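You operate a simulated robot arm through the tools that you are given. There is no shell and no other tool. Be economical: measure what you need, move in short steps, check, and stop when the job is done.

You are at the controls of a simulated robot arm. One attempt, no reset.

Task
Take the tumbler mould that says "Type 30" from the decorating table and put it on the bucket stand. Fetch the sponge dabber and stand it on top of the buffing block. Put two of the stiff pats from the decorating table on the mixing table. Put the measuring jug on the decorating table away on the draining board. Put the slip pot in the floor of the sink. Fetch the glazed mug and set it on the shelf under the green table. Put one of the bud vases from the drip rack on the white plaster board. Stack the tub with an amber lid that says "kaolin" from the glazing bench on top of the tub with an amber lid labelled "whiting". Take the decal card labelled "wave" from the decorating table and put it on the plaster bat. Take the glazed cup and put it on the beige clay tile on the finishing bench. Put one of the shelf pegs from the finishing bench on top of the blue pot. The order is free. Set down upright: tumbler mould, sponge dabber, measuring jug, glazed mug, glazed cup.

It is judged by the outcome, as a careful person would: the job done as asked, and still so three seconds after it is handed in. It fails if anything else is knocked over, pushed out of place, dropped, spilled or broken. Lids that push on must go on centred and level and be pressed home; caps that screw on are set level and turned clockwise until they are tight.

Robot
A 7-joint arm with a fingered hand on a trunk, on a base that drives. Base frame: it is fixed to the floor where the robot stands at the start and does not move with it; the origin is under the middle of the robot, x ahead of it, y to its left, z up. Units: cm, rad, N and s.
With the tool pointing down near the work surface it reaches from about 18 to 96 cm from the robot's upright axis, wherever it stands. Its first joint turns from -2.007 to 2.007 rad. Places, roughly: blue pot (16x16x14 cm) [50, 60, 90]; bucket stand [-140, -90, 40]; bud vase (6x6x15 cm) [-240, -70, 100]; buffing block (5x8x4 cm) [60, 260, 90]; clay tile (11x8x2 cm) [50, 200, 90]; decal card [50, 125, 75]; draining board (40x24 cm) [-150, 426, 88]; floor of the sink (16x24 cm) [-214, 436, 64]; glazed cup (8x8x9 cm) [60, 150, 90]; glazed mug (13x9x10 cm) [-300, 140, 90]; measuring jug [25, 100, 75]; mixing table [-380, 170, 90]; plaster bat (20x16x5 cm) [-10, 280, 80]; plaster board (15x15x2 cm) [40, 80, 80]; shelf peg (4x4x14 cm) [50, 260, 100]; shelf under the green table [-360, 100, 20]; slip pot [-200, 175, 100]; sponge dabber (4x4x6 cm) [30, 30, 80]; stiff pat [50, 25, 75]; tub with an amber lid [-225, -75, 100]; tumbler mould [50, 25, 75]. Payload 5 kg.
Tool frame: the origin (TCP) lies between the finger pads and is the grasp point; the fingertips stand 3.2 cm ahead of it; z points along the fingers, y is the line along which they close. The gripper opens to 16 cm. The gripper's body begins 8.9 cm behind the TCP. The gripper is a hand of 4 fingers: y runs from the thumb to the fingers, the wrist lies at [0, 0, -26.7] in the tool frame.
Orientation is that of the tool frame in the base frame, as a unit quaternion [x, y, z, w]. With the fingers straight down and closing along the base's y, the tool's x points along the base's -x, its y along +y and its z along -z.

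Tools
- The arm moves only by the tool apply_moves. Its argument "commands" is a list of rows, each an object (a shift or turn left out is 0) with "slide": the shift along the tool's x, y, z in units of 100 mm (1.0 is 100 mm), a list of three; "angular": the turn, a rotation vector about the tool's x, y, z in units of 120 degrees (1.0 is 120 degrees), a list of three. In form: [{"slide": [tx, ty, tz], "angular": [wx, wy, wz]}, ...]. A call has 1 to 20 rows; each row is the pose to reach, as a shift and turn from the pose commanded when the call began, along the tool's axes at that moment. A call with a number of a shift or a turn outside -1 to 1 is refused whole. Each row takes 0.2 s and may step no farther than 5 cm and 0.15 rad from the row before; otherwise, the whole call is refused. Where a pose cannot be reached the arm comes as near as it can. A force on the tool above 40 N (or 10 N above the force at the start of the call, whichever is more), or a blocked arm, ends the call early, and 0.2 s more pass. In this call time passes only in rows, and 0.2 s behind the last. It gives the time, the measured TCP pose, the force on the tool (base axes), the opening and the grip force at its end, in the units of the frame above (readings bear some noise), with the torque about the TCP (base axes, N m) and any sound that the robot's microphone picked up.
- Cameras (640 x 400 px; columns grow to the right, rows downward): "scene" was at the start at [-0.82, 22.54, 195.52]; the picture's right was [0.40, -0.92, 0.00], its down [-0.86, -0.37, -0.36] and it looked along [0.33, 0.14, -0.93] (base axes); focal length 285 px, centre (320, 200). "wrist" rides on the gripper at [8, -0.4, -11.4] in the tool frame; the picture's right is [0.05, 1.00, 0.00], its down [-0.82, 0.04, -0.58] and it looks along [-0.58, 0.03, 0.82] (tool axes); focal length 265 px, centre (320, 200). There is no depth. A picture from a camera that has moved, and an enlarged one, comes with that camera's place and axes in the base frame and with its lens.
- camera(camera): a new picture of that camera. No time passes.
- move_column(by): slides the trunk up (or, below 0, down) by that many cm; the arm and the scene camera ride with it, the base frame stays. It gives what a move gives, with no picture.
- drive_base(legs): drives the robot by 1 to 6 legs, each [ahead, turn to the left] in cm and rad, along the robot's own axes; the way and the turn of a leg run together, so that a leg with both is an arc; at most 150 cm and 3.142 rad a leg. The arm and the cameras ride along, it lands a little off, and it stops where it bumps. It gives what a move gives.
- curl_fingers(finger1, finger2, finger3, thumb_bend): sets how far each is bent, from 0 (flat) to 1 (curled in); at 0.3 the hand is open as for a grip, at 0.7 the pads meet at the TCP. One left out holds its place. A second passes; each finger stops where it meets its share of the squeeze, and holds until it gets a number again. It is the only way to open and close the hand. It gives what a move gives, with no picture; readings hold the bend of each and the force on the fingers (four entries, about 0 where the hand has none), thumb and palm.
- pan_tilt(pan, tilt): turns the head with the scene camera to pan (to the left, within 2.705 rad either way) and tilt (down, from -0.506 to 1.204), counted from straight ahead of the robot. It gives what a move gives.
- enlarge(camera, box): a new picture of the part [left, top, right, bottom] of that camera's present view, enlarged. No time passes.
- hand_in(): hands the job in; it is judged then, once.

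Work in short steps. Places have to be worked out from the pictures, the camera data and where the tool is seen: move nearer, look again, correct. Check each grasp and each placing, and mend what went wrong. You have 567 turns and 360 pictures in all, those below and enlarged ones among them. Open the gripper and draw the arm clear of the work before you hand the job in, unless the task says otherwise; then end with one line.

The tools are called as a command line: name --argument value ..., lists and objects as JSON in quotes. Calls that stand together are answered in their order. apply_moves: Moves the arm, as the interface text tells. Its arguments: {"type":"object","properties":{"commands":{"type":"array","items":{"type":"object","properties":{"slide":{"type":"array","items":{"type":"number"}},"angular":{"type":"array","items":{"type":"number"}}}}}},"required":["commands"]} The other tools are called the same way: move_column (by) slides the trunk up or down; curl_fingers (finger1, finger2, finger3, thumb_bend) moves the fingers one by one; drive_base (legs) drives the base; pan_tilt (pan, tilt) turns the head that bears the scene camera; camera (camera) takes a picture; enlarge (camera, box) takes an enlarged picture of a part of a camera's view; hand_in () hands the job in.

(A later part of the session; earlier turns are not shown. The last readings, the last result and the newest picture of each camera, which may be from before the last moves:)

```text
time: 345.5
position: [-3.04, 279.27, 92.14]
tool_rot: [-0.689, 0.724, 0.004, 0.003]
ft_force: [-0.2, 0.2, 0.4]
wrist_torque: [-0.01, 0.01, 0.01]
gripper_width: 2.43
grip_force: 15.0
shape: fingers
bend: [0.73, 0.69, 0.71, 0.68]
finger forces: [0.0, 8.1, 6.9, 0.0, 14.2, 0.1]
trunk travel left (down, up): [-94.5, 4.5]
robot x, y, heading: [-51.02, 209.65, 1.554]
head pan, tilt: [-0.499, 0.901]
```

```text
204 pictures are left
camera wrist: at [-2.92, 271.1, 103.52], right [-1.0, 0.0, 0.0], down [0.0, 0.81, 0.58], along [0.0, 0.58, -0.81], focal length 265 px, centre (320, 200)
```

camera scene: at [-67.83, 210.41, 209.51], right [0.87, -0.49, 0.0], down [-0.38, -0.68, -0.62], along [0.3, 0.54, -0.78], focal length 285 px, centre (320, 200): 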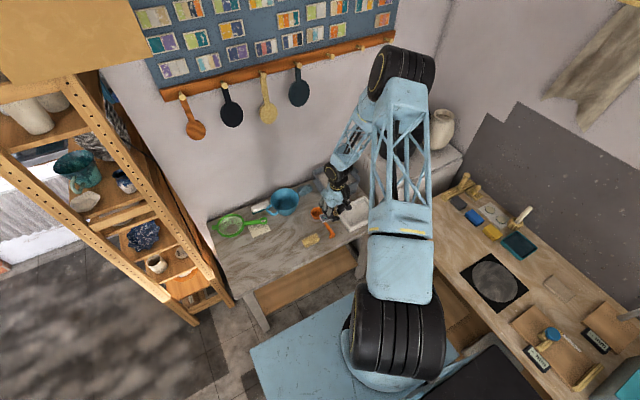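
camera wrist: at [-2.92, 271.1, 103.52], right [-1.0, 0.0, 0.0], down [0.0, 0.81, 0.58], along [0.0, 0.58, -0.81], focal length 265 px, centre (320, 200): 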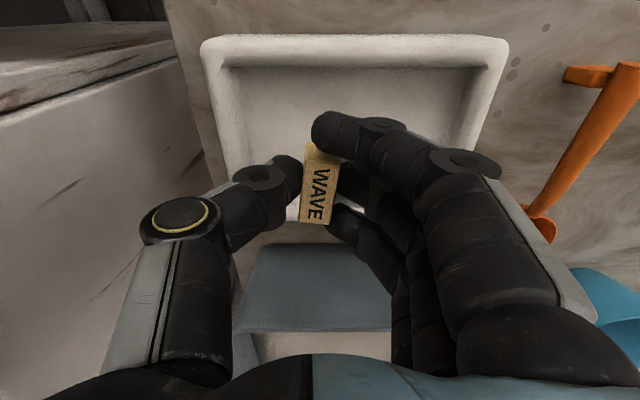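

apply_moves --commands '[{"slide": [-0.06, 0, 0.1]}, {"slide": [-0.06, 0, 0.25]}]'

apply_moves --commands '[{"slide": [0, 0, 0.05]}]'

apply_moves --commands '[{"slide": [0, 0, 0.04]}]'

apply_moves --commands '[{"slide": [0, 0, 0.04]}]'

camera --camera "wrist"

```text
time: 346.1
position: [-3.05, 279.75, 89.48]
tool_rot: [-0.689, 0.724, 0.003, 0.001]
ft_force: [-0.2, 0.0, -0.4]
wrist_torque: [-0.03, -0.01, 0.02]
gripper_width: 2.43
grip_force: 14.4
shape: fingers
bend: [0.73, 0.69, 0.71, 0.68]
finger forces: [0.0, 8.0, 6.9, 0.1, 14.1, 0.1]
trunk travel left (down, up): [-94.5, 4.5]
robot x, y, heading: [-51.25, 209.67, 1.559]
head pan, tilt: [-0.499, 0.901]
```

```text
time: 346.5
position: [-3.14, 279.89, 89.17]
tool_rot: [-0.689, 0.724, 0.004, 0.003]
ft_force: [-0.1, -0.2, -1.4]
wrist_torque: [-0.04, -0.01, -0.01]
gripper_width: 2.42
grip_force: 14.3
shape: fingers
bend: [0.73, 0.69, 0.71, 0.68]
finger forces: [0.0, 8.1, 6.8, 0.0, 14.2, 0.0]
trunk travel left (down, up): [-94.5, 4.5]
robot x, y, heading: [-51.18, 209.43, 1.557]
head pan, tilt: [-0.499, 0.901]
```

```text
time: 346.9
position: [-3.2, 279.76, 88.6]
tool_rot: [-0.69, 0.724, 0.003, 0.001]
ft_force: [0.5, -0.6, -0.1]
wrist_torque: [-0.02, -0.01, 0.03]
gripper_width: 2.45
grip_force: 14.2
shape: fingers
bend: [0.73, 0.69, 0.71, 0.68]
finger forces: [0.1, 8.1, 6.9, 0.1, 14.2, 0.0]
trunk travel left (down, up): [-94.5, 4.5]
robot x, y, heading: [-51.26, 209.66, 1.559]
head pan, tilt: [-0.499, 0.901]
```

```text
time: 347.3
position: [-3.23, 279.81, 88.15]
tool_rot: [-0.69, 0.724, 0.004, 0.001]
ft_force: [-0.7, 0.0, -1.2]
wrist_torque: [-0.02, 0.01, 0.03]
gripper_width: 2.41
grip_force: 14.8
shape: fingers
bend: [0.73, 0.69, 0.71, 0.68]
finger forces: [0.1, 8.1, 6.9, 0.0, 14.2, 0.0]
trunk travel left (down, up): [-94.5, 4.5]
robot x, y, heading: [-51.3, 209.66, 1.558]
head pan, tilt: [-0.499, 0.901]
```

```text
203 pictures are left
camera wrist: at [-2.99, 271.69, 99.55], right [-1.0, 0.0, 0.0], down [0.0, 0.81, 0.58], along [0.0, 0.58, -0.81], focal length 265 px, centre (320, 200)
```

wrist: 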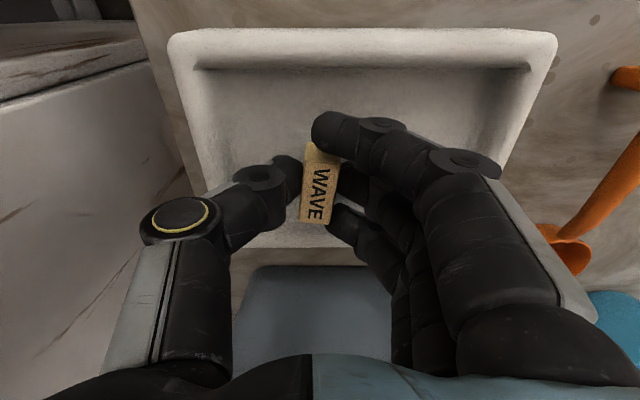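

apply_moves --commands '[{"slide": [0, 0, 0.05]}]'

apply_moves --commands '[{"slide": [0, 0, 0.04]}]'

apply_moves --commands '[{"slide": [0, 0, 0.04]}]'

apply_moves --commands '[{"slide": [0, 0, 0.03]}]'

```text
time: 347.7
position: [-3.21, 279.97, 87.86]
tool_rot: [-0.69, 0.724, 0.002, 0.002]
ft_force: [-0.1, 0.3, -0.4]
wrist_torque: [-0.02, -0.01, 0.02]
gripper_width: 2.43
grip_force: 14.6
shape: fingers
bend: [0.73, 0.69, 0.71, 0.68]
finger forces: [0.1, 8.1, 6.9, 0.0, 14.1, 0.0]
trunk travel left (down, up): [-94.5, 4.5]
robot x, y, heading: [-51.34, 209.52, 1.558]
head pan, tilt: [-0.499, 0.901]
```

```text
time: 348.1
position: [-3.04, 279.83, 87.3]
tool_rot: [-0.69, 0.724, 0.002, 0.002]
ft_force: [-0.8, -0.9, -0.7]
wrist_torque: [-0.03, 0.0, -0.01]
gripper_width: 2.38
grip_force: 13.8
shape: fingers
bend: [0.73, 0.69, 0.71, 0.68]
finger forces: [0.0, 8.1, 6.8, 0.0, 14.2, 0.1]
trunk travel left (down, up): [-94.5, 4.5]
robot x, y, heading: [-50.95, 209.54, 1.557]
head pan, tilt: [-0.499, 0.901]
```

```text
time: 348.5
position: [-3.15, 279.83, 86.96]
tool_rot: [-0.689, 0.725, 0.003, 0.002]
ft_force: [-0.3, 1.2, -0.6]
wrist_torque: [-0.02, 0.01, 0.02]
gripper_width: 2.41
grip_force: 14.9
shape: fingers
bend: [0.73, 0.69, 0.71, 0.68]
finger forces: [0.0, 8.0, 6.8, 0.1, 14.1, 0.0]
trunk travel left (down, up): [-94.5, 4.5]
robot x, y, heading: [-51.08, 209.47, 1.564]
head pan, tilt: [-0.499, 0.901]
```

```text
time: 348.9
position: [-3.13, 279.86, 86.67]
tool_rot: [-0.69, 0.724, 0.002, 0.002]
ft_force: [-0.2, -0.7, -0.9]
wrist_torque: [-0.02, 0.01, -0.01]
gripper_width: 2.41
grip_force: 15.0
shape: fingers
bend: [0.73, 0.69, 0.71, 0.68]
finger forces: [0.0, 8.1, 6.8, 0.0, 14.1, 0.0]
trunk travel left (down, up): [-94.5, 4.5]
robot x, y, heading: [-50.71, 209.55, 1.556]
head pan, tilt: [-0.499, 0.901]
```

apply_moves --commands '[{"slide": [0, 0, 0.04]}]'

apply_moves --commands '[{"slide": [0, 0, 0.04]}]'

apply_moves --commands '[{"slide": [0, 0, 0.03]}]'

apply_moves --commands '[{"slide": [0, 0, 0.03]}]'

camera --camera "wrist"

```text
time: 349.3
position: [-3.09, 279.87, 86.39]
tool_rot: [-0.69, 0.724, 0.003, 0.003]
ft_force: [1.5, 2.0, 8.4]
wrist_torque: [-0.02, -0.06, 0.0]
gripper_width: 2.37
grip_force: 16.9
shape: fingers
bend: [0.73, 0.71, 0.71, 0.69]
finger forces: [0.0, 9.4, 7.9, 0.0, 16.8, 0.0]
trunk travel left (down, up): [-94.5, 4.5]
robot x, y, heading: [-50.92, 209.42, 1.558]
head pan, tilt: [-0.499, 0.901]
```

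```text
time: 349.7
position: [-2.98, 279.88, 86.3]
tool_rot: [-0.69, 0.724, 0.004, 0.006]
ft_force: [0.1, 2.8, 27.9]
wrist_torque: [0.22, -0.03, 0.06]
gripper_width: 2.33
grip_force: 21.0
shape: fingers
bend: [0.73, 0.72, 0.72, 0.69]
finger forces: [0.0, 10.6, 10.4, 0.1, 20.5, 0.0]
trunk travel left (down, up): [-94.5, 4.5]
robot x, y, heading: [-50.79, 209.52, 1.565]
head pan, tilt: [-0.499, 0.901]
```

```text
time: 350.2
position: [-2.92, 280.05, 86.19]
tool_rot: [-0.689, 0.725, 0.004, 0.006]
ft_force: [-5.9, -7.4, 26.6]
wrist_torque: [-0.05, 0.26, 0.14]
gripper_width: 2.34
grip_force: 20.1
shape: fingers
bend: [0.73, 0.72, 0.72, 0.69]
finger forces: [0.1, 14.9, 9.6, 0.0, 16.0, 0.0]
trunk travel left (down, up): [-94.5, 4.5]
robot x, y, heading: [-51.28, 209.71, 1.558]
head pan, tilt: [-0.499, 0.901]
stopped in row 1: the force on the tool passed its limit (the readings are from after the stop); the commanded pose is now the measured one
```

```text
time: 350.6
position: [-2.78, 280.21, 86.02]
tool_rot: [-0.689, 0.725, 0.004, 0.006]
ft_force: [-7.3, -9.7, 28.1]
wrist_torque: [-0.07, 0.35, 0.15]
gripper_width: 2.32
grip_force: 22.2
shape: fingers
bend: [0.73, 0.73, 0.72, 0.69]
finger forces: [0.0, 18.2, 10.6, 0.0, 15.5, 0.1]
trunk travel left (down, up): [-94.5, 4.5]
robot x, y, heading: [-50.98, 209.44, 1.556]
head pan, tilt: [-0.499, 0.901]
stopped in row 1: the force on the tool passed its limit (the readings are from after the stop); the commanded pose is now the measured one
```

```text
202 pictures are left
camera wrist: at [-2.74, 271.96, 97.39], right [-1.0, 0.0, 0.0], down [0.0, 0.81, 0.59], along [0.0, 0.59, -0.81], focal length 265 px, centre (320, 200)
```

wrist: 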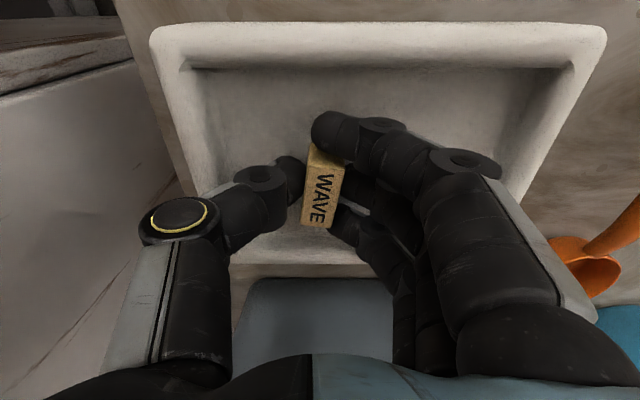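

Contact on the bat floor. Ease up and release.

apply_moves --commands '[{"slide": [0, 0, -0.03]}]'

curl_fingers --finger1 0.62 --finger2 0.62 --finger3 0.62 --thumb_bend 0.6

apply_moves --commands '[{"slide": [0, 0, -0.1]}, {"slide": [0, 0, -0.5]}, {"slide": [0, 0, -0.95]}]'

apply_moves --commands '[{"slide": [0.1, 0, -0.45]}, {"slide": [0.2, 0, -0.9]}]'

camera --camera "wrist"

```text
time: 351.0
position: [-2.95, 280.17, 86.07]
tool_rot: [-0.689, 0.725, 0.005, 0.006]
ft_force: [-2.8, -1.7, 12.4]
wrist_torque: [0.03, 0.1, 0.05]
gripper_width: 2.32
grip_force: 16.5
shape: fingers
bend: [0.73, 0.72, 0.72, 0.69]
finger forces: [0.0, 12.3, 8.4, 0.0, 14.0, 0.1]
trunk travel left (down, up): [-94.5, 4.5]
robot x, y, heading: [-50.94, 209.42, 1.56]
head pan, tilt: [-0.499, 0.901]
```

```text
time: 352.0
position: [-2.82, 280.12, 86.29]
tool_rot: [-0.69, 0.724, 0.004, 0.008]
ft_force: [0.8, 3.5, 39.2]
wrist_torque: [0.11, -0.11, 0.01]
gripper_width: 4.31
grip_force: 21.0
shape: fingers
bend: [0.63, 0.69, 0.66, 0.62]
finger forces: [2.4, 16.5, 6.8, 0.0, 15.7, 0.1]
trunk travel left (down, up): [-94.5, 4.5]
robot x, y, heading: [-51.38, 209.22, 1.559]
head pan, tilt: [-0.499, 0.901]
```

```text
time: 352.8
position: [-3.26, 279.97, 95.25]
tool_rot: [-0.69, 0.724, 0.004, 0.005]
ft_force: [0.0, -0.5, -0.9]
wrist_torque: [-0.03, -0.06, 0.01]
gripper_width: 4.92
grip_force: 0.0
shape: fingers
bend: [0.62, 0.62, 0.62, 0.6]
finger forces: [0.0, 0.0, 0.0, 0.0, 0.0, 0.1]
trunk travel left (down, up): [-94.5, 4.5]
robot x, y, heading: [-50.98, 209.74, 1.56]
head pan, tilt: [-0.499, 0.901]
```

```text
time: 353.4
position: [-3.28, 277.61, 104.6]
tool_rot: [-0.69, 0.724, 0.005, 0.005]
ft_force: [0.3, -0.7, -0.3]
wrist_torque: [-0.02, 0.0, 0.0]
gripper_width: 4.91
grip_force: 0.1
shape: fingers
bend: [0.62, 0.62, 0.62, 0.6]
finger forces: [0.0, 0.0, 0.0, 0.1, 0.0, 0.0]
trunk travel left (down, up): [-94.5, 4.5]
robot x, y, heading: [-51.23, 209.89, 1.561]
head pan, tilt: [-0.499, 0.901]
```

```text
201 pictures are left
camera wrist: at [-3.22, 269.5, 115.96], right [-1.0, 0.0, 0.0], down [0.0, 0.81, 0.59], along [0.0, 0.59, -0.81], focal length 265 px, centre (320, 200)
```

wrist: 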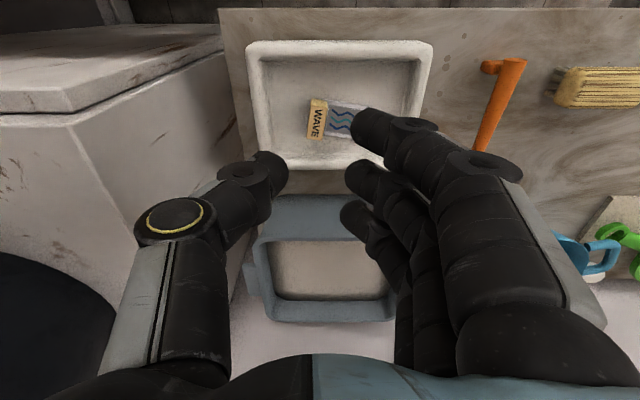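

Card is on the bat. Next: the glazed cup → clay tile. I retract the arm to the middle and higher, back up along y, then face the finishing bench.

apply_moves --commands '[{"slide": [0.1, 0.3, -0.3]}, {"slide": [0.2, 0.65, -0.6]}, {"slide": [0.4, 1, -0.8]}]'

apply_moves --commands '[{"slide": [0.1, 0.4, -0.2]}, {"slide": [0.2, 0.8, -0.4]}, {"slide": [0.4, 1, -0.5]}]'

apply_moves --commands '[{"slide": [0.1, 0.4, 0]}, {"slide": [0.2, 0.8, 0]}, {"slide": [0.4, 1, 0]}]'

apply_moves --commands '[{"slide": [0.1, 0.4, 0]}, {"slide": [0.2, 0.8, 0]}, {"slide": [0.4, 1, 0]}]'

drive_base --legs '[[-36, 0], [0, -1.56]]'

pan_tilt --pan 0.1 --tilt 0.8

camera --camera "scene"

```text
time: 354.2
position: [-13.38, 274.28, 112.62]
tool_rot: [-0.689, 0.724, 0.002, 0.007]
ft_force: [-0.3, -0.5, 0.6]
wrist_torque: [0.02, -0.03, -0.01]
gripper_width: 4.93
grip_force: 0.0
shape: fingers
bend: [0.62, 0.62, 0.62, 0.6]
finger forces: [0.0, 0.0, 0.0, 0.0, 0.0, 0.0]
trunk travel left (down, up): [-94.5, 4.5]
robot x, y, heading: [-50.87, 209.2, 1.558]
head pan, tilt: [-0.499, 0.901]
```

```text
time: 355.0
position: [-23.32, 270.86, 117.59]
tool_rot: [-0.69, 0.724, 0.004, 0.007]
ft_force: [-0.3, -0.2, -0.5]
wrist_torque: [0.01, -0.04, 0.02]
gripper_width: 4.92
grip_force: 0.1
shape: fingers
bend: [0.62, 0.62, 0.62, 0.6]
finger forces: [0.1, 0.0, 0.1, 0.0, 0.0, 0.0]
trunk travel left (down, up): [-94.5, 4.5]
robot x, y, heading: [-50.81, 209.68, 1.56]
head pan, tilt: [-0.499, 0.901]
```

```text
time: 355.8
position: [-33.56, 267.18, 117.38]
tool_rot: [-0.689, 0.725, 0.004, 0.007]
ft_force: [-0.6, -0.7, -0.9]
wrist_torque: [0.03, -0.01, 0.02]
gripper_width: 4.94
grip_force: 0.0
shape: fingers
bend: [0.62, 0.62, 0.62, 0.6]
finger forces: [0.0, 0.0, 0.0, 0.1, 0.0, 0.0]
trunk travel left (down, up): [-94.5, 4.5]
robot x, y, heading: [-50.86, 209.87, 1.561]
head pan, tilt: [-0.499, 0.901]
```

```text
time: 356.6
position: [-43.87, 263.8, 117.21]
tool_rot: [-0.689, 0.725, 0.003, 0.006]
ft_force: [-1.3, -1.5, 0.3]
wrist_torque: [0.03, -0.07, 0.0]
gripper_width: 4.94
grip_force: 0.0
shape: fingers
bend: [0.62, 0.62, 0.62, 0.6]
finger forces: [0.0, 0.1, 0.1, 0.0, 0.1, 0.0]
trunk travel left (down, up): [-94.5, 4.5]
robot x, y, heading: [-51.15, 209.49, 1.553]
head pan, tilt: [-0.499, 0.901]
```

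```text
time: 362.7
position: [3.14, 168.0, 117.14]
tool_rot: [0.006, 1.0, -0.001, 0.008]
ft_force: [0.6, -0.3, -0.1]
wrist_torque: [0.02, -0.01, -0.02]
gripper_width: 4.95
grip_force: 0.0
shape: fingers
bend: [0.62, 0.62, 0.62, 0.6]
finger forces: [0.0, 0.1, 0.1, 0.0, 0.0, 0.0]
trunk travel left (down, up): [-94.5, 4.5]
robot x, y, heading: [-51.6, 173.28, 0.028]
head pan, tilt: [-0.499, 0.901]
```

```text
time: 363.7
position: [3.21, 168.07, 117.11]
tool_rot: [0.006, 1.0, -0.001, 0.007]
ft_force: [0.1, -0.4, -0.7]
wrist_torque: [0.02, 0.0, 0.03]
gripper_width: 4.95
grip_force: 0.1
shape: fingers
bend: [0.62, 0.62, 0.62, 0.6]
finger forces: [0.0, 0.0, 0.0, 0.1, 0.1, 0.0]
trunk travel left (down, up): [-94.5, 4.5]
robot x, y, heading: [-51.08, 173.62, 0.023]
head pan, tilt: [0.099, 0.799]
```

```text
200 pictures are left
camera scene: at [-49.85, 194.57, 210.3], right [0.12, -0.99, 0.0], down [-0.71, -0.09, -0.7], along [0.69, 0.09, -0.72], focal length 285 px, centre (320, 200)
```

scene: 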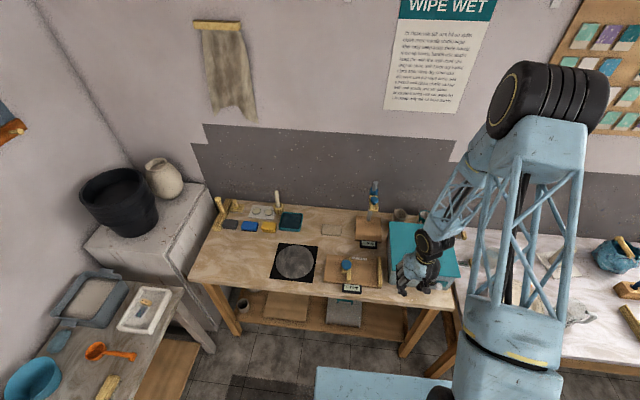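

enlarge --camera "scene" --box '[300, 170, 480, 300]'

apply_moves --commands '[{"slide": [0, 0.4, 0]}, {"slide": [0, 0.8, 0]}, {"slide": [0, 1, 0]}]'

apply_moves --commands '[{"slide": [0, 0.4, 0]}, {"slide": [0, 0.8, 0]}, {"slide": [0, 1, 0]}]'

camera --camera "scene"

```text
3.08 times, centred on (390, 235) of scene
camera zoom: at [-49.85, 194.57, 210.3], right [0.12, -0.99, 0.0], down [-0.71, -0.09, -0.7], along [0.69, 0.09, -0.72], focal length 876 px, centre (105, 92)
```

zoom: 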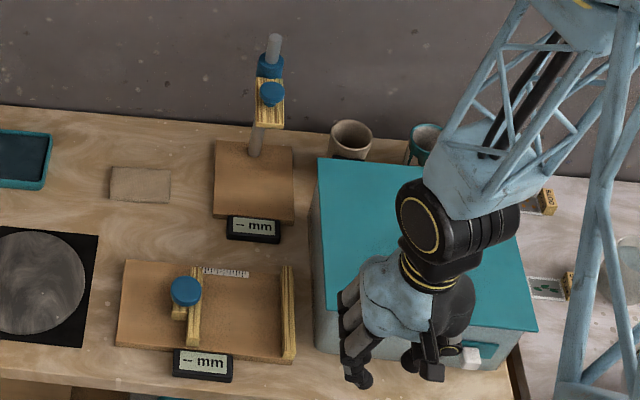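

```text
time: 364.5
position: [3.11, 178.2, 116.96]
tool_rot: [0.008, 1.0, 0.0, 0.008]
ft_force: [0.0, -0.1, 0.7]
wrist_torque: [-0.01, -0.03, 0.01]
gripper_width: 4.94
grip_force: 0.0
shape: fingers
bend: [0.62, 0.62, 0.62, 0.6]
finger forces: [0.1, 0.0, 0.0, 0.0, 0.1, 0.0]
trunk travel left (down, up): [-94.5, 4.5]
robot x, y, heading: [-51.14, 173.64, 0.027]
head pan, tilt: [0.099, 0.799]
```

```text
time: 365.3
position: [3.27, 188.26, 116.97]
tool_rot: [0.008, 1.0, -0.002, 0.007]
ft_force: [-0.1, 0.3, 0.1]
wrist_torque: [-0.03, -0.01, 0.01]
gripper_width: 4.94
grip_force: 0.1
shape: fingers
bend: [0.62, 0.62, 0.62, 0.6]
finger forces: [0.0, 0.1, 0.1, 0.0, 0.0, 0.1]
trunk travel left (down, up): [-94.5, 4.5]
robot x, y, heading: [-51.47, 173.65, 0.027]
head pan, tilt: [0.099, 0.799]
```

```text
198 pictures are left
camera scene: at [-49.86, 194.73, 210.29], right [0.12, -0.99, 0.0], down [-0.71, -0.09, -0.7], along [0.69, 0.09, -0.72], focal length 285 px, centre (320, 200)
```

scene: 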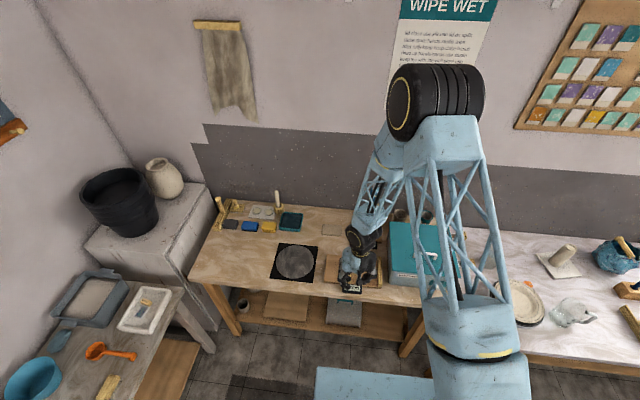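

The glazed (teal-dripped) cup is behind the teal box at ≈(57,152.5); tile ≈(46,201); a tall gauge post (z≈115) stands at (57,181). I raise and go in over the box at y≈155.

move_column --by 4

apply_moves --commands '[{"slide": [0, -0.4, -0.1]}, {"slide": [0, -0.8, -0.3]}, {"slide": [0, -1, -0.4]}]'

apply_moves --commands '[{"slide": [0, -0.4, 0]}, {"slide": [0, -0.8, 0]}, {"slide": [0, -1, 0]}]'

apply_moves --commands '[{"slide": [0, -0.4, 0]}, {"slide": [0, -0.8, 0]}, {"slide": [0, -1, 0]}]'

drive_base --legs '[[32, -0.025]]'

camera --camera "wrist"

camera --camera "scene"

```text
time: 366.1
position: [3.38, 188.22, 120.95]
tool_rot: [0.007, 1.0, -0.001, 0.007]
ft_force: [-1.0, 0.7, 0.2]
wrist_torque: [-0.04, 0.01, 0.02]
gripper_width: 4.93
grip_force: 0.1
shape: fingers
bend: [0.62, 0.62, 0.62, 0.6]
finger forces: [0.0, 0.0, 0.1, 0.0, 0.0, 0.1]
trunk travel left (down, up): [-98.5, 0.5]
robot x, y, heading: [-51.51, 173.21, 0.023]
head pan, tilt: [0.099, 0.799]
```

```text
time: 366.9
position: [3.38, 178.23, 124.99]
tool_rot: [0.007, 1.0, -0.002, 0.007]
ft_force: [0.4, -0.7, -0.5]
wrist_torque: [0.03, 0.02, 0.02]
gripper_width: 4.94
grip_force: 0.1
shape: fingers
bend: [0.62, 0.62, 0.62, 0.6]
finger forces: [0.1, 0.0, 0.1, 0.0, 0.0, 0.0]
trunk travel left (down, up): [-98.5, 0.5]
robot x, y, heading: [-51.5, 173.33, 0.019]
head pan, tilt: [0.099, 0.799]
```

```text
time: 367.7
position: [3.04, 168.14, 125.13]
tool_rot: [0.006, 1.0, 0.0, 0.007]
ft_force: [0.4, -0.6, 0.4]
wrist_torque: [0.02, 0.0, 0.02]
gripper_width: 4.97
grip_force: 0.1
shape: fingers
bend: [0.62, 0.62, 0.62, 0.6]
finger forces: [0.0, 0.0, 0.0, 0.0, 0.1, 0.1]
trunk travel left (down, up): [-98.5, 0.5]
robot x, y, heading: [-51.54, 173.54, 0.026]
head pan, tilt: [0.099, 0.799]
```

```text
time: 368.5
position: [2.59, 157.98, 124.92]
tool_rot: [0.007, 1.0, -0.001, 0.007]
ft_force: [0.5, 0.0, 0.4]
wrist_torque: [0.05, 0.0, -0.01]
gripper_width: 4.96
grip_force: 0.2
shape: fingers
bend: [0.62, 0.62, 0.62, 0.6]
finger forces: [0.1, 0.1, 0.0, 0.1, 0.1, 0.0]
trunk travel left (down, up): [-98.5, 0.5]
robot x, y, heading: [-51.6, 173.52, 0.025]
head pan, tilt: [0.099, 0.799]
```

```text
time: 370.7
position: [34.95, 157.38, 124.91]
tool_rot: [0.017, 1.0, -0.002, 0.008]
ft_force: [0.6, -0.3, -1.2]
wrist_torque: [-0.05, 0.0, 0.0]
gripper_width: 4.95
grip_force: 0.1
shape: fingers
bend: [0.62, 0.62, 0.62, 0.6]
finger forces: [0.1, 0.0, 0.0, 0.0, 0.1, 0.0]
trunk travel left (down, up): [-98.5, 0.5]
robot x, y, heading: [-19.05, 174.24, 0.004]
head pan, tilt: [0.099, 0.799]
```

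```text
197 pictures are left
camera wrist: at [26.94, 157.26, 136.24], right [-0.02, 1.0, 0.0], down [0.81, 0.01, 0.59], along [0.59, 0.01, -0.81], focal length 265 px, centre (320, 200)
```

wrist: 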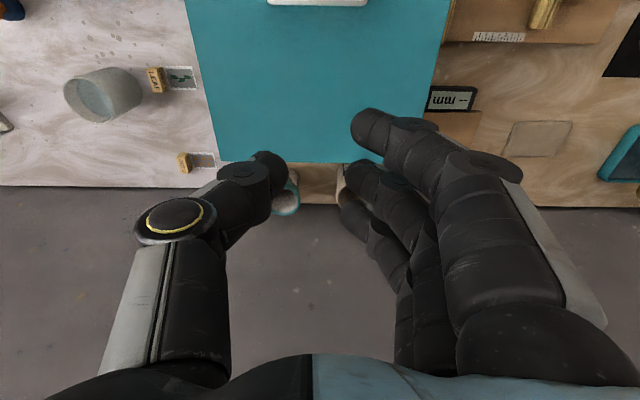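

```text
196 pictures are left
camera scene: at [-16.7, 194.96, 214.3], right [0.1, -0.99, 0.0], down [-0.71, -0.07, -0.7], along [0.69, 0.07, -0.72], focal length 285 px, centre (320, 200)
```

scene: 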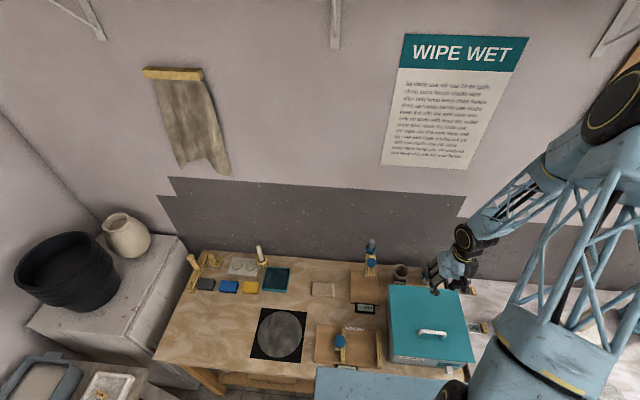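

curl_fingers --finger1 0.47 --finger2 0.47 --finger3 0.47 --thumb_bend 0.45

apply_moves --commands '[{"slide": [-0.4, -0.15, 0]}, {"slide": [-0.8, -0.3, 0]}, {"slide": [-1, -0.5, 0]}]'

apply_moves --commands '[{"slide": [-0.4, 0, 0.1]}, {"slide": [-0.8, 0, 0.4]}, {"slide": [-0.8, 0, 0.8]}]'

camera --camera "wrist"

```text
time: 371.7
position: [35.01, 157.27, 124.94]
tool_rot: [0.018, 1.0, -0.001, 0.007]
ft_force: [-0.5, 0.0, -0.5]
wrist_torque: [0.0, -0.01, 0.0]
gripper_width: 10.64
grip_force: 0.0
shape: fingers
bend: [0.47, 0.47, 0.47, 0.45]
finger forces: [0.0, 0.1, 0.0, 0.1, 0.1, 0.0]
trunk travel left (down, up): [-98.5, 0.5]
robot x, y, heading: [-18.58, 173.85, 0.004]
head pan, tilt: [0.099, 0.799]
```

```text
time: 372.5
position: [44.79, 151.84, 124.99]
tool_rot: [0.018, 1.0, 0.0, 0.007]
ft_force: [0.8, -0.6, -0.4]
wrist_torque: [0.01, 0.01, 0.01]
gripper_width: 10.63
grip_force: 0.1
shape: fingers
bend: [0.47, 0.47, 0.47, 0.45]
finger forces: [0.0, 0.0, 0.1, 0.1, 0.1, 0.0]
trunk travel left (down, up): [-98.5, 0.5]
robot x, y, heading: [-18.85, 174.06, 0.003]
head pan, tilt: [0.099, 0.799]
```

```text
time: 373.3
position: [53.0, 151.62, 117.23]
tool_rot: [0.017, 1.0, -0.001, 0.006]
ft_force: [0.4, -0.2, 0.7]
wrist_torque: [0.01, 0.03, 0.02]
gripper_width: 10.64
grip_force: 0.0
shape: fingers
bend: [0.47, 0.47, 0.47, 0.45]
finger forces: [0.1, 0.0, 0.1, 0.0, 0.1, 0.0]
trunk travel left (down, up): [-98.5, 0.5]
robot x, y, heading: [-18.9, 173.85, 0.004]
head pan, tilt: [0.099, 0.799]
```

```text
195 pictures are left
camera wrist: at [44.82, 151.57, 128.45], right [-0.02, 1.0, 0.0], down [0.81, 0.01, 0.59], along [0.59, 0.01, -0.81], focal length 265 px, centre (320, 200)
```

wrist: 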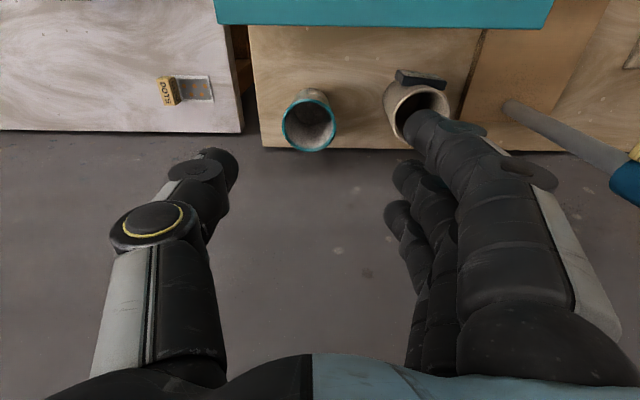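

apply_moves --commands '[{"slide": [-0.2, -0.06, 0.3]}, {"slide": [-0.39, -0.12, 0.6]}, {"slide": [-0.39, -0.12, 1.0]}]'

apply_moves --commands '[{"slide": [0, 0, 0.4]}, {"slide": [0, 0, 0.8]}]'

camera --camera "wrist"

```text
time: 374.1
position: [56.97, 150.2, 107.26]
tool_rot: [0.017, 1.0, -0.001, 0.007]
ft_force: [0.5, 0.4, -0.5]
wrist_torque: [-0.02, 0.06, -0.05]
gripper_width: 10.63
grip_force: 0.0
shape: fingers
bend: [0.47, 0.47, 0.47, 0.45]
finger forces: [0.0, 0.1, 0.1, 0.0, 0.1, 0.1]
trunk travel left (down, up): [-98.5, 0.5]
robot x, y, heading: [-19.06, 173.9, -0.001]
head pan, tilt: [0.099, 0.799]
```

```text
time: 374.7
position: [57.12, 150.41, 99.14]
tool_rot: [0.019, 1.0, -0.002, 0.007]
ft_force: [-0.1, -0.5, -0.1]
wrist_torque: [0.02, 0.0, 0.04]
gripper_width: 10.64
grip_force: 0.0
shape: fingers
bend: [0.47, 0.47, 0.47, 0.45]
finger forces: [0.0, 0.0, 0.0, 0.1, 0.0, 0.0]
trunk travel left (down, up): [-98.5, 0.5]
robot x, y, heading: [-18.95, 174.07, -0.002]
head pan, tilt: [0.099, 0.799]
```

```text
194 pictures are left
camera wrist: at [49.0, 150.32, 110.52], right [-0.02, 1.0, 0.0], down [0.81, 0.01, 0.59], along [0.59, 0.01, -0.81], focal length 265 px, centre (320, 200)
```

wrist: 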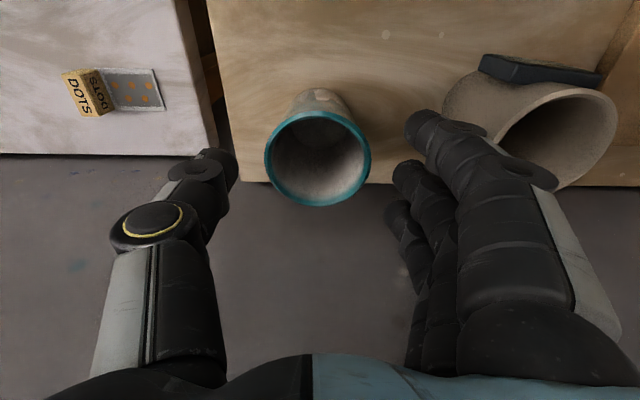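

curl_fingers --finger1 0.52 --finger2 0.52 --finger3 0.52 --thumb_bend 0.48

apply_moves --commands '[{"slide": [0.0, 0, 0.3]}, {"slide": [0.0, 0, 0.6]}, {"slide": [0.0, 0, 0.8]}]'

camera --camera "wrist"

```text
time: 375.7
position: [56.94, 150.49, 99.12]
tool_rot: [0.018, 1.0, -0.001, 0.006]
ft_force: [0.6, 0.0, 0.2]
wrist_torque: [-0.02, 0.03, 0.01]
gripper_width: 9.21
grip_force: 0.1
shape: fingers
bend: [0.52, 0.52, 0.52, 0.48]
finger forces: [0.0, 0.0, 0.0, 0.0, 0.0, 0.0]
trunk travel left (down, up): [-98.5, 0.5]
robot x, y, heading: [-19.12, 173.61, 0.004]
head pan, tilt: [0.099, 0.799]
```

```text
time: 376.5
position: [57.16, 150.26, 91.26]
tool_rot: [0.018, 1.0, -0.002, 0.007]
ft_force: [-0.2, -0.5, 0.7]
wrist_torque: [0.02, 0.05, 0.02]
gripper_width: 9.2
grip_force: 0.0
shape: fingers
bend: [0.52, 0.52, 0.52, 0.48]
finger forces: [0.0, 0.0, 0.1, 0.0, 0.0, 0.1]
trunk travel left (down, up): [-98.5, 0.5]
robot x, y, heading: [-18.9, 173.93, 0.001]
head pan, tilt: [0.099, 0.799]
```

```text
193 pictures are left
camera wrist: at [49.11, 150.22, 102.62], right [-0.02, 1.0, 0.0], down [0.81, 0.01, 0.59], along [0.59, 0.01, -0.81], focal length 265 px, centre (320, 200)
```

wrist: 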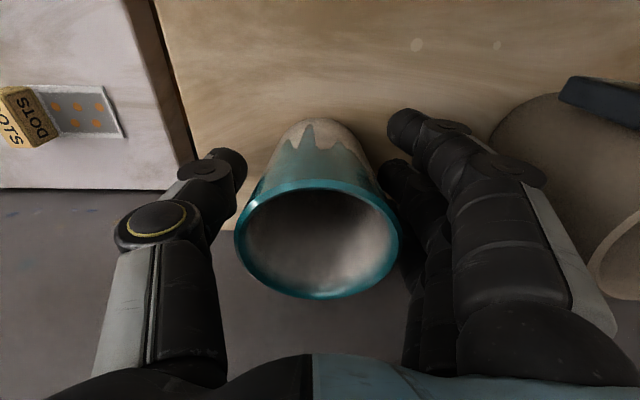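

Cup is between the fingers, empty. Close and lift.

curl_fingers --finger1 0.7 --finger2 0.7 --finger3 0.7 --thumb_bend 0.7

apply_moves --commands '[{"slide": [0.0, 0, -0.1]}, {"slide": [0.0, 0, -0.4]}, {"slide": [0.0, 0, -0.8]}]'

camera --camera "wrist"

```text
time: 377.5
position: [57.18, 150.3, 91.34]
tool_rot: [0.017, 1.0, -0.002, 0.008]
ft_force: [-0.8, 1.3, -0.3]
wrist_torque: [0.01, 0.01, -0.01]
gripper_width: 5.4
grip_force: 22.0
shape: fingers
bend: [0.65, 0.56, 0.61, 0.6]
finger forces: [5.4, 8.5, 7.9, 0.0, 22.9, 0.0]
trunk travel left (down, up): [-98.5, 0.5]
robot x, y, heading: [-18.78, 173.78, 0.0]
head pan, tilt: [0.099, 0.799]
```

```text
time: 378.3
position: [56.83, 150.44, 99.28]
tool_rot: [0.018, 1.0, -0.001, 0.005]
ft_force: [-0.2, 0.6, -2.4]
wrist_torque: [0.01, -0.04, 0.02]
gripper_width: 5.36
grip_force: 22.2
shape: fingers
bend: [0.65, 0.56, 0.61, 0.6]
finger forces: [5.3, 8.6, 7.9, 0.0, 22.8, 0.0]
trunk travel left (down, up): [-98.5, 0.5]
robot x, y, heading: [-18.94, 174.05, 0.003]
head pan, tilt: [0.099, 0.799]
```

```text
192 pictures are left
camera wrist: at [48.72, 150.3, 110.49], right [-0.02, 1.0, 0.0], down [0.81, 0.01, 0.59], along [0.59, 0.01, -0.81], focal length 265 px, centre (320, 200)
```

wrist: 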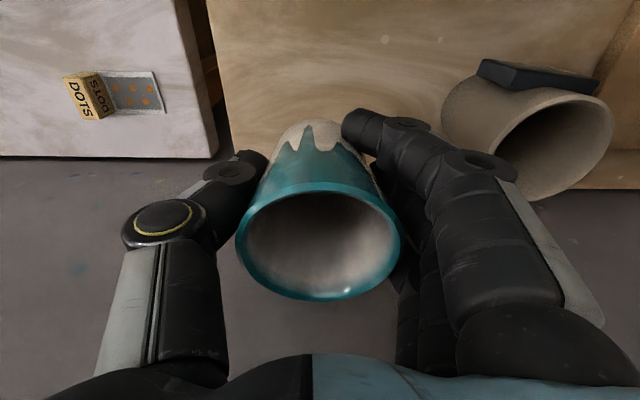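

apply_moves --commands '[{"slide": [0.1, 0, -0.4]}, {"slide": [0.3, 0, -0.8]}, {"slide": [0.5, 0, -1]}]'

apply_moves --commands '[{"slide": [0.1, 0, -0.4]}, {"slide": [0.3, 0, -0.8]}, {"slide": [0.6, 0, -1]}]'

apply_moves --commands '[{"slide": [0, 0.4, -0.2]}, {"slide": [0, 0.8, -0.4]}, {"slide": [0, 1, -0.5]}]'

apply_moves --commands '[{"slide": [0, 0.4, 0]}, {"slide": [0, 0.8, 0]}, {"slide": [0, 1, 0]}]'

apply_moves --commands '[{"slide": [0, 0.4, 0]}, {"slide": [0, 0.8, 0]}, {"slide": [0, 1, 0]}]'

apply_moves --commands '[{"slide": [0, 0.4, 0]}, {"slide": [0, 0.8, 0]}, {"slide": [0, 1, 0]}]'

camera --camera "wrist"

```text
time: 379.1
position: [51.61, 150.27, 109.47]
tool_rot: [0.018, 1.0, 0.0, 0.007]
ft_force: [-0.4, 0.3, -2.0]
wrist_torque: [-0.01, -0.03, -0.01]
gripper_width: 5.37
grip_force: 22.4
shape: fingers
bend: [0.65, 0.56, 0.61, 0.6]
finger forces: [5.3, 8.6, 8.2, 0.0, 22.6, 0.0]
trunk travel left (down, up): [-98.5, 0.5]
robot x, y, heading: [-19.01, 173.7, -0.0]
head pan, tilt: [0.099, 0.799]
```

```text
time: 379.9
position: [45.5, 150.69, 119.17]
tool_rot: [0.017, 1.0, -0.002, 0.008]
ft_force: [-0.8, -0.1, -2.2]
wrist_torque: [0.0, -0.02, 0.02]
gripper_width: 5.38
grip_force: 22.6
shape: fingers
bend: [0.65, 0.56, 0.61, 0.6]
finger forces: [5.3, 8.6, 8.3, 0.1, 22.5, 0.0]
trunk travel left (down, up): [-98.5, 0.5]
robot x, y, heading: [-18.6, 173.48, -0.001]
head pan, tilt: [0.099, 0.799]
```

```text
time: 380.7
position: [45.9, 160.8, 124.26]
tool_rot: [0.019, 1.0, -0.001, 0.007]
ft_force: [0.3, 0.3, -3.2]
wrist_torque: [-0.02, -0.03, -0.01]
gripper_width: 5.35
grip_force: 22.0
shape: fingers
bend: [0.65, 0.56, 0.61, 0.6]
finger forces: [5.3, 8.6, 8.2, 0.1, 22.3, 0.0]
trunk travel left (down, up): [-98.5, 0.5]
robot x, y, heading: [-18.57, 174.03, 0.001]
head pan, tilt: [0.099, 0.799]
```

```text
time: 381.5
position: [46.49, 170.9, 124.2]
tool_rot: [0.019, 1.0, -0.001, 0.007]
ft_force: [0.8, 0.1, -2.5]
wrist_torque: [0.02, 0.0, -0.03]
gripper_width: 5.34
grip_force: 22.4
shape: fingers
bend: [0.65, 0.56, 0.61, 0.6]
finger forces: [5.3, 8.5, 8.3, 0.0, 22.4, 0.0]
trunk travel left (down, up): [-98.5, 0.5]
robot x, y, heading: [-19.02, 173.63, -0.0]
head pan, tilt: [0.099, 0.799]
```

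```text
time: 382.3
position: [46.76, 180.8, 124.11]
tool_rot: [0.018, 1.0, -0.002, 0.007]
ft_force: [0.1, -0.1, -3.2]
wrist_torque: [-0.02, 0.01, 0.03]
gripper_width: 5.33
grip_force: 22.3
shape: fingers
bend: [0.65, 0.56, 0.61, 0.6]
finger forces: [5.1, 8.7, 8.4, 0.0, 22.3, 0.0]
trunk travel left (down, up): [-98.5, 0.5]
robot x, y, heading: [-18.84, 174.24, 0.001]
head pan, tilt: [0.099, 0.799]
```

```text
time: 383.1
position: [46.88, 190.89, 124.15]
tool_rot: [0.018, 1.0, -0.002, 0.007]
ft_force: [-0.1, -0.5, -2.7]
wrist_torque: [-0.01, 0.02, -0.02]
gripper_width: 5.33
grip_force: 22.0
shape: fingers
bend: [0.65, 0.56, 0.61, 0.6]
finger forces: [5.1, 8.7, 8.5, 0.1, 22.3, 0.0]
trunk travel left (down, up): [-98.5, 0.5]
robot x, y, heading: [-19.01, 173.74, 0.006]
head pan, tilt: [0.099, 0.799]
```

```text
191 pictures are left
camera wrist: at [38.73, 190.76, 135.43], right [-0.02, 1.0, 0.0], down [0.81, 0.01, 0.59], along [0.59, 0.01, -0.81], focal length 265 px, centre (320, 200)
```

wrist: 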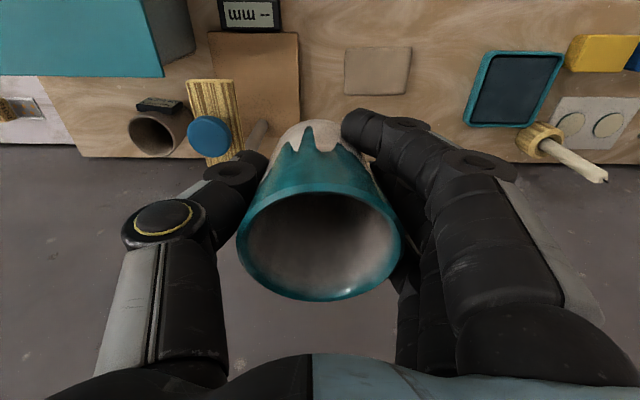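

apply_moves --commands '[{"slide": [0, 0.4, 0]}, {"slide": [0.0, 0.8, 0]}, {"slide": [0.03, 0.94, 0.1]}]'

apply_moves --commands '[{"slide": [0, 0, 0.4]}, {"slide": [0.0, 0, 0.8]}, {"slide": [0, 0, 1]}]'

apply_moves --commands '[{"slide": [0, 0, 0.4]}, {"slide": [0.0, 0, 0.8]}, {"slide": [0, 0, 1]}]'

apply_moves --commands '[{"slide": [0, 0, 0.4]}, {"slide": [0.0, 0, 0.65]}]'

camera --camera "wrist"

enlarge --camera "scene" --box '[240, 230, 400, 340]'

```text
time: 383.9
position: [47.03, 200.31, 123.05]
tool_rot: [0.018, 1.0, -0.002, 0.007]
ft_force: [0.0, 0.2, -2.1]
wrist_torque: [-0.01, 0.01, 0.01]
gripper_width: 5.34
grip_force: 21.9
shape: fingers
bend: [0.65, 0.56, 0.61, 0.6]
finger forces: [5.2, 8.7, 8.7, 0.0, 22.2, 0.1]
trunk travel left (down, up): [-98.5, 0.5]
robot x, y, heading: [-19.26, 174.17, 0.003]
head pan, tilt: [0.099, 0.799]
```

```text
time: 384.7
position: [47.28, 200.2, 113.02]
tool_rot: [0.018, 1.0, -0.001, 0.007]
ft_force: [0.5, -0.8, -1.3]
wrist_torque: [0.02, 0.06, 0.0]
gripper_width: 5.32
grip_force: 22.5
shape: fingers
bend: [0.65, 0.56, 0.61, 0.6]
finger forces: [5.1, 8.5, 8.6, 0.0, 22.0, 0.1]
trunk travel left (down, up): [-98.5, 0.5]
robot x, y, heading: [-19.07, 173.88, -0.002]
head pan, tilt: [0.099, 0.799]
```

```text
time: 385.5
position: [47.41, 200.41, 102.95]
tool_rot: [0.019, 1.0, 0.0, 0.007]
ft_force: [0.3, -0.6, -2.6]
wrist_torque: [0.01, 0.04, 0.0]
gripper_width: 5.34
grip_force: 21.8
shape: fingers
bend: [0.65, 0.56, 0.61, 0.6]
finger forces: [4.9, 8.7, 8.8, 0.1, 22.0, 0.0]
trunk travel left (down, up): [-98.5, 0.5]
robot x, y, heading: [-18.84, 173.74, -0.0]
head pan, tilt: [0.099, 0.799]
```

```text
time: 386.1
position: [47.44, 200.23, 96.61]
tool_rot: [0.017, 1.0, -0.001, 0.008]
ft_force: [0.6, -0.1, -1.3]
wrist_torque: [-0.02, 0.04, 0.02]
gripper_width: 5.35
grip_force: 22.2
shape: fingers
bend: [0.65, 0.56, 0.61, 0.6]
finger forces: [5.1, 8.6, 8.8, 0.0, 21.9, 0.1]
trunk travel left (down, up): [-98.5, 0.5]
robot x, y, heading: [-18.92, 173.85, 0.001]
head pan, tilt: [0.099, 0.799]
```

```text
190 pictures are left
camera wrist: at [39.28, 200.15, 107.9], right [-0.02, 1.0, 0.0], down [0.81, 0.01, 0.59], along [0.59, 0.01, -0.81], focal length 265 px, centre (320, 200)
```

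wrist: 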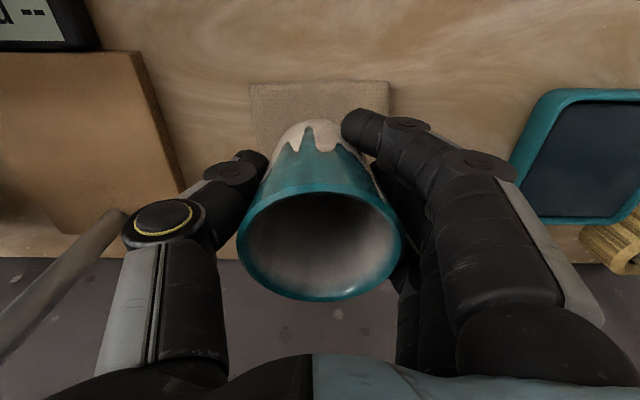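

```text
3.64 times, centred on (320, 285) of scene
camera zoom: at [-16.87, 194.98, 214.31], right [0.1, -0.99, 0.0], down [-0.71, -0.07, -0.7], along [0.69, 0.07, -0.72], focal length 1036 px, centre (320, -109)
```

zoom: 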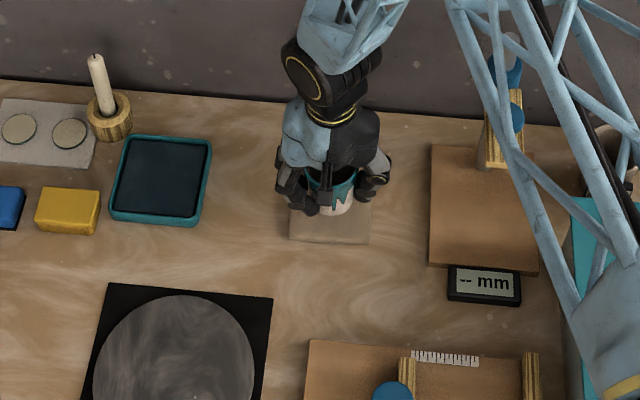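

apply_moves --commands '[{"slide": [-0.04, 0, 0.15]}, {"slide": [-0.04, 0, 0.25]}]'

apply_moves --commands '[{"slide": [0, 0, 0.04]}]'

apply_moves --commands '[{"slide": [0, 0, 0.03]}]'

```text
time: 386.7
position: [47.81, 200.26, 94.08]
tool_rot: [0.017, 1.0, -0.001, 0.007]
ft_force: [-1.0, 1.2, -2.3]
wrist_torque: [-0.01, -0.01, 0.0]
gripper_width: 5.33
grip_force: 21.9
shape: fingers
bend: [0.65, 0.56, 0.61, 0.6]
finger forces: [5.0, 8.6, 8.7, 0.0, 22.0, 0.0]
trunk travel left (down, up): [-98.5, 0.5]
robot x, y, heading: [-18.85, 173.83, 0.001]
head pan, tilt: [0.099, 0.799]
```

```text
time: 387.1
position: [47.7, 200.19, 93.52]
tool_rot: [0.017, 1.0, -0.001, 0.007]
ft_force: [0.1, 0.7, -1.9]
wrist_torque: [0.01, 0.01, -0.02]
gripper_width: 5.33
grip_force: 22.5
shape: fingers
bend: [0.65, 0.56, 0.61, 0.6]
finger forces: [5.1, 8.5, 8.6, 0.1, 21.9, 0.0]
trunk travel left (down, up): [-98.5, 0.5]
robot x, y, heading: [-18.95, 173.92, 0.003]
head pan, tilt: [0.099, 0.799]
```

```text
time: 387.5
position: [47.96, 200.12, 93.35]
tool_rot: [0.018, 1.0, -0.002, 0.007]
ft_force: [-0.4, -0.7, -1.9]
wrist_torque: [-0.02, 0.01, -0.02]
gripper_width: 5.35
grip_force: 22.2
shape: fingers
bend: [0.65, 0.56, 0.61, 0.6]
finger forces: [5.1, 8.6, 8.6, 0.1, 21.8, 0.0]
trunk travel left (down, up): [-98.5, 0.5]
robot x, y, heading: [-18.82, 173.85, 0.002]
head pan, tilt: [0.099, 0.799]
```

apply_moves --commands '[{"slide": [0, 0, 0.03]}]'

apply_moves --commands '[{"slide": [0, 0, 0.02]}]'

```text
time: 387.9
position: [47.97, 200.14, 93.01]
tool_rot: [0.018, 1.0, -0.001, 0.007]
ft_force: [0.0, -0.6, -3.1]
wrist_torque: [0.02, 0.02, -0.02]
gripper_width: 5.34
grip_force: 22.1
shape: fingers
bend: [0.65, 0.56, 0.61, 0.6]
finger forces: [5.1, 8.6, 8.7, 0.1, 21.9, 0.1]
trunk travel left (down, up): [-98.5, 0.5]
robot x, y, heading: [-19.08, 173.67, 0.002]
head pan, tilt: [0.099, 0.799]
```

```text
time: 388.3
position: [47.97, 200.07, 92.74]
tool_rot: [0.018, 1.0, -0.001, 0.007]
ft_force: [0.2, 0.7, -1.9]
wrist_torque: [-0.01, 0.02, 0.03]
gripper_width: 5.3
grip_force: 22.7
shape: fingers
bend: [0.65, 0.56, 0.61, 0.6]
finger forces: [5.2, 8.6, 8.7, 0.1, 21.9, 0.0]
trunk travel left (down, up): [-98.5, 0.5]
robot x, y, heading: [-19.13, 173.95, -0.002]
head pan, tilt: [0.099, 0.799]
```

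apply_moves --commands '[{"slide": [0, 0, 0.02]}]'

apply_moves --commands '[{"slide": [0, 0, 0.02]}]'

camera --camera "wrist"

```text
time: 388.7
position: [47.9, 200.1, 92.63]
tool_rot: [0.018, 1.0, -0.001, 0.007]
ft_force: [-0.7, 0.9, -1.2]
wrist_torque: [-0.02, 0.0, 0.01]
gripper_width: 5.29
grip_force: 21.8
shape: fingers
bend: [0.65, 0.56, 0.61, 0.6]
finger forces: [5.1, 8.6, 8.6, 0.0, 21.8, 0.0]
trunk travel left (down, up): [-98.5, 0.5]
robot x, y, heading: [-18.86, 174.07, 0.002]
head pan, tilt: [0.099, 0.799]
```

```text
time: 389.1
position: [47.87, 200.13, 92.58]
tool_rot: [0.018, 1.0, -0.001, 0.007]
ft_force: [-0.8, -0.3, -1.6]
wrist_torque: [0.05, 0.0, 0.01]
gripper_width: 5.33
grip_force: 22.3
shape: fingers
bend: [0.65, 0.56, 0.61, 0.6]
finger forces: [5.3, 8.6, 8.6, 0.0, 22.1, 0.0]
trunk travel left (down, up): [-98.5, 0.5]
robot x, y, heading: [-18.77, 173.99, 0.005]
head pan, tilt: [0.099, 0.799]
```

```text
188 pictures are left
camera wrist: at [39.88, 199.97, 103.78], right [-0.02, 1.0, 0.0], down [0.81, 0.01, 0.59], along [0.59, 0.01, -0.81], focal length 265 px, centre (320, 200)
```

wrist: 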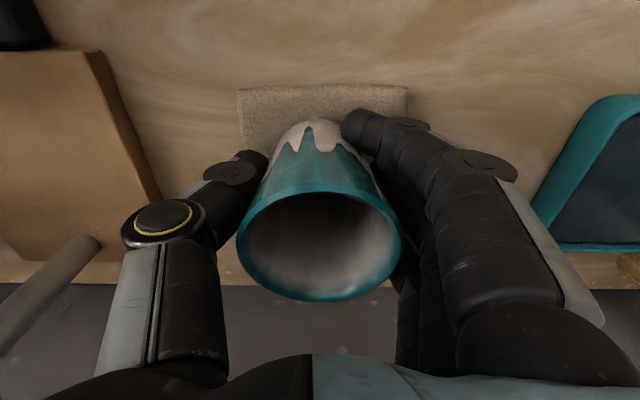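

apply_moves --commands '[{"slide": [0, 0, 0.02]}]'

apply_moves --commands '[{"slide": [0, 0, 0.015]}]'

```text
time: 389.5
position: [47.93, 200.0, 92.32]
tool_rot: [0.018, 1.0, 0.0, 0.008]
ft_force: [-1.3, -0.9, 9.9]
wrist_torque: [0.28, -0.04, 0.02]
gripper_width: 5.33
grip_force: 22.4
shape: fingers
bend: [0.66, 0.56, 0.61, 0.6]
finger forces: [5.5, 8.4, 8.4, 0.1, 23.4, 0.0]
trunk travel left (down, up): [-98.5, 0.5]
robot x, y, heading: [-18.96, 173.92, 0.001]
head pan, tilt: [0.099, 0.799]
```

```text
time: 389.9
position: [48.01, 200.01, 92.34]
tool_rot: [0.018, 1.0, 0.0, 0.008]
ft_force: [-1.2, -0.2, 19.6]
wrist_torque: [0.36, -0.08, 0.01]
gripper_width: 5.3
grip_force: 23.9
shape: fingers
bend: [0.66, 0.57, 0.62, 0.6]
finger forces: [5.7, 8.7, 8.7, 0.1, 24.3, 0.0]
trunk travel left (down, up): [-98.5, 0.5]
robot x, y, heading: [-18.97, 174.05, 0.001]
head pan, tilt: [0.099, 0.799]
```

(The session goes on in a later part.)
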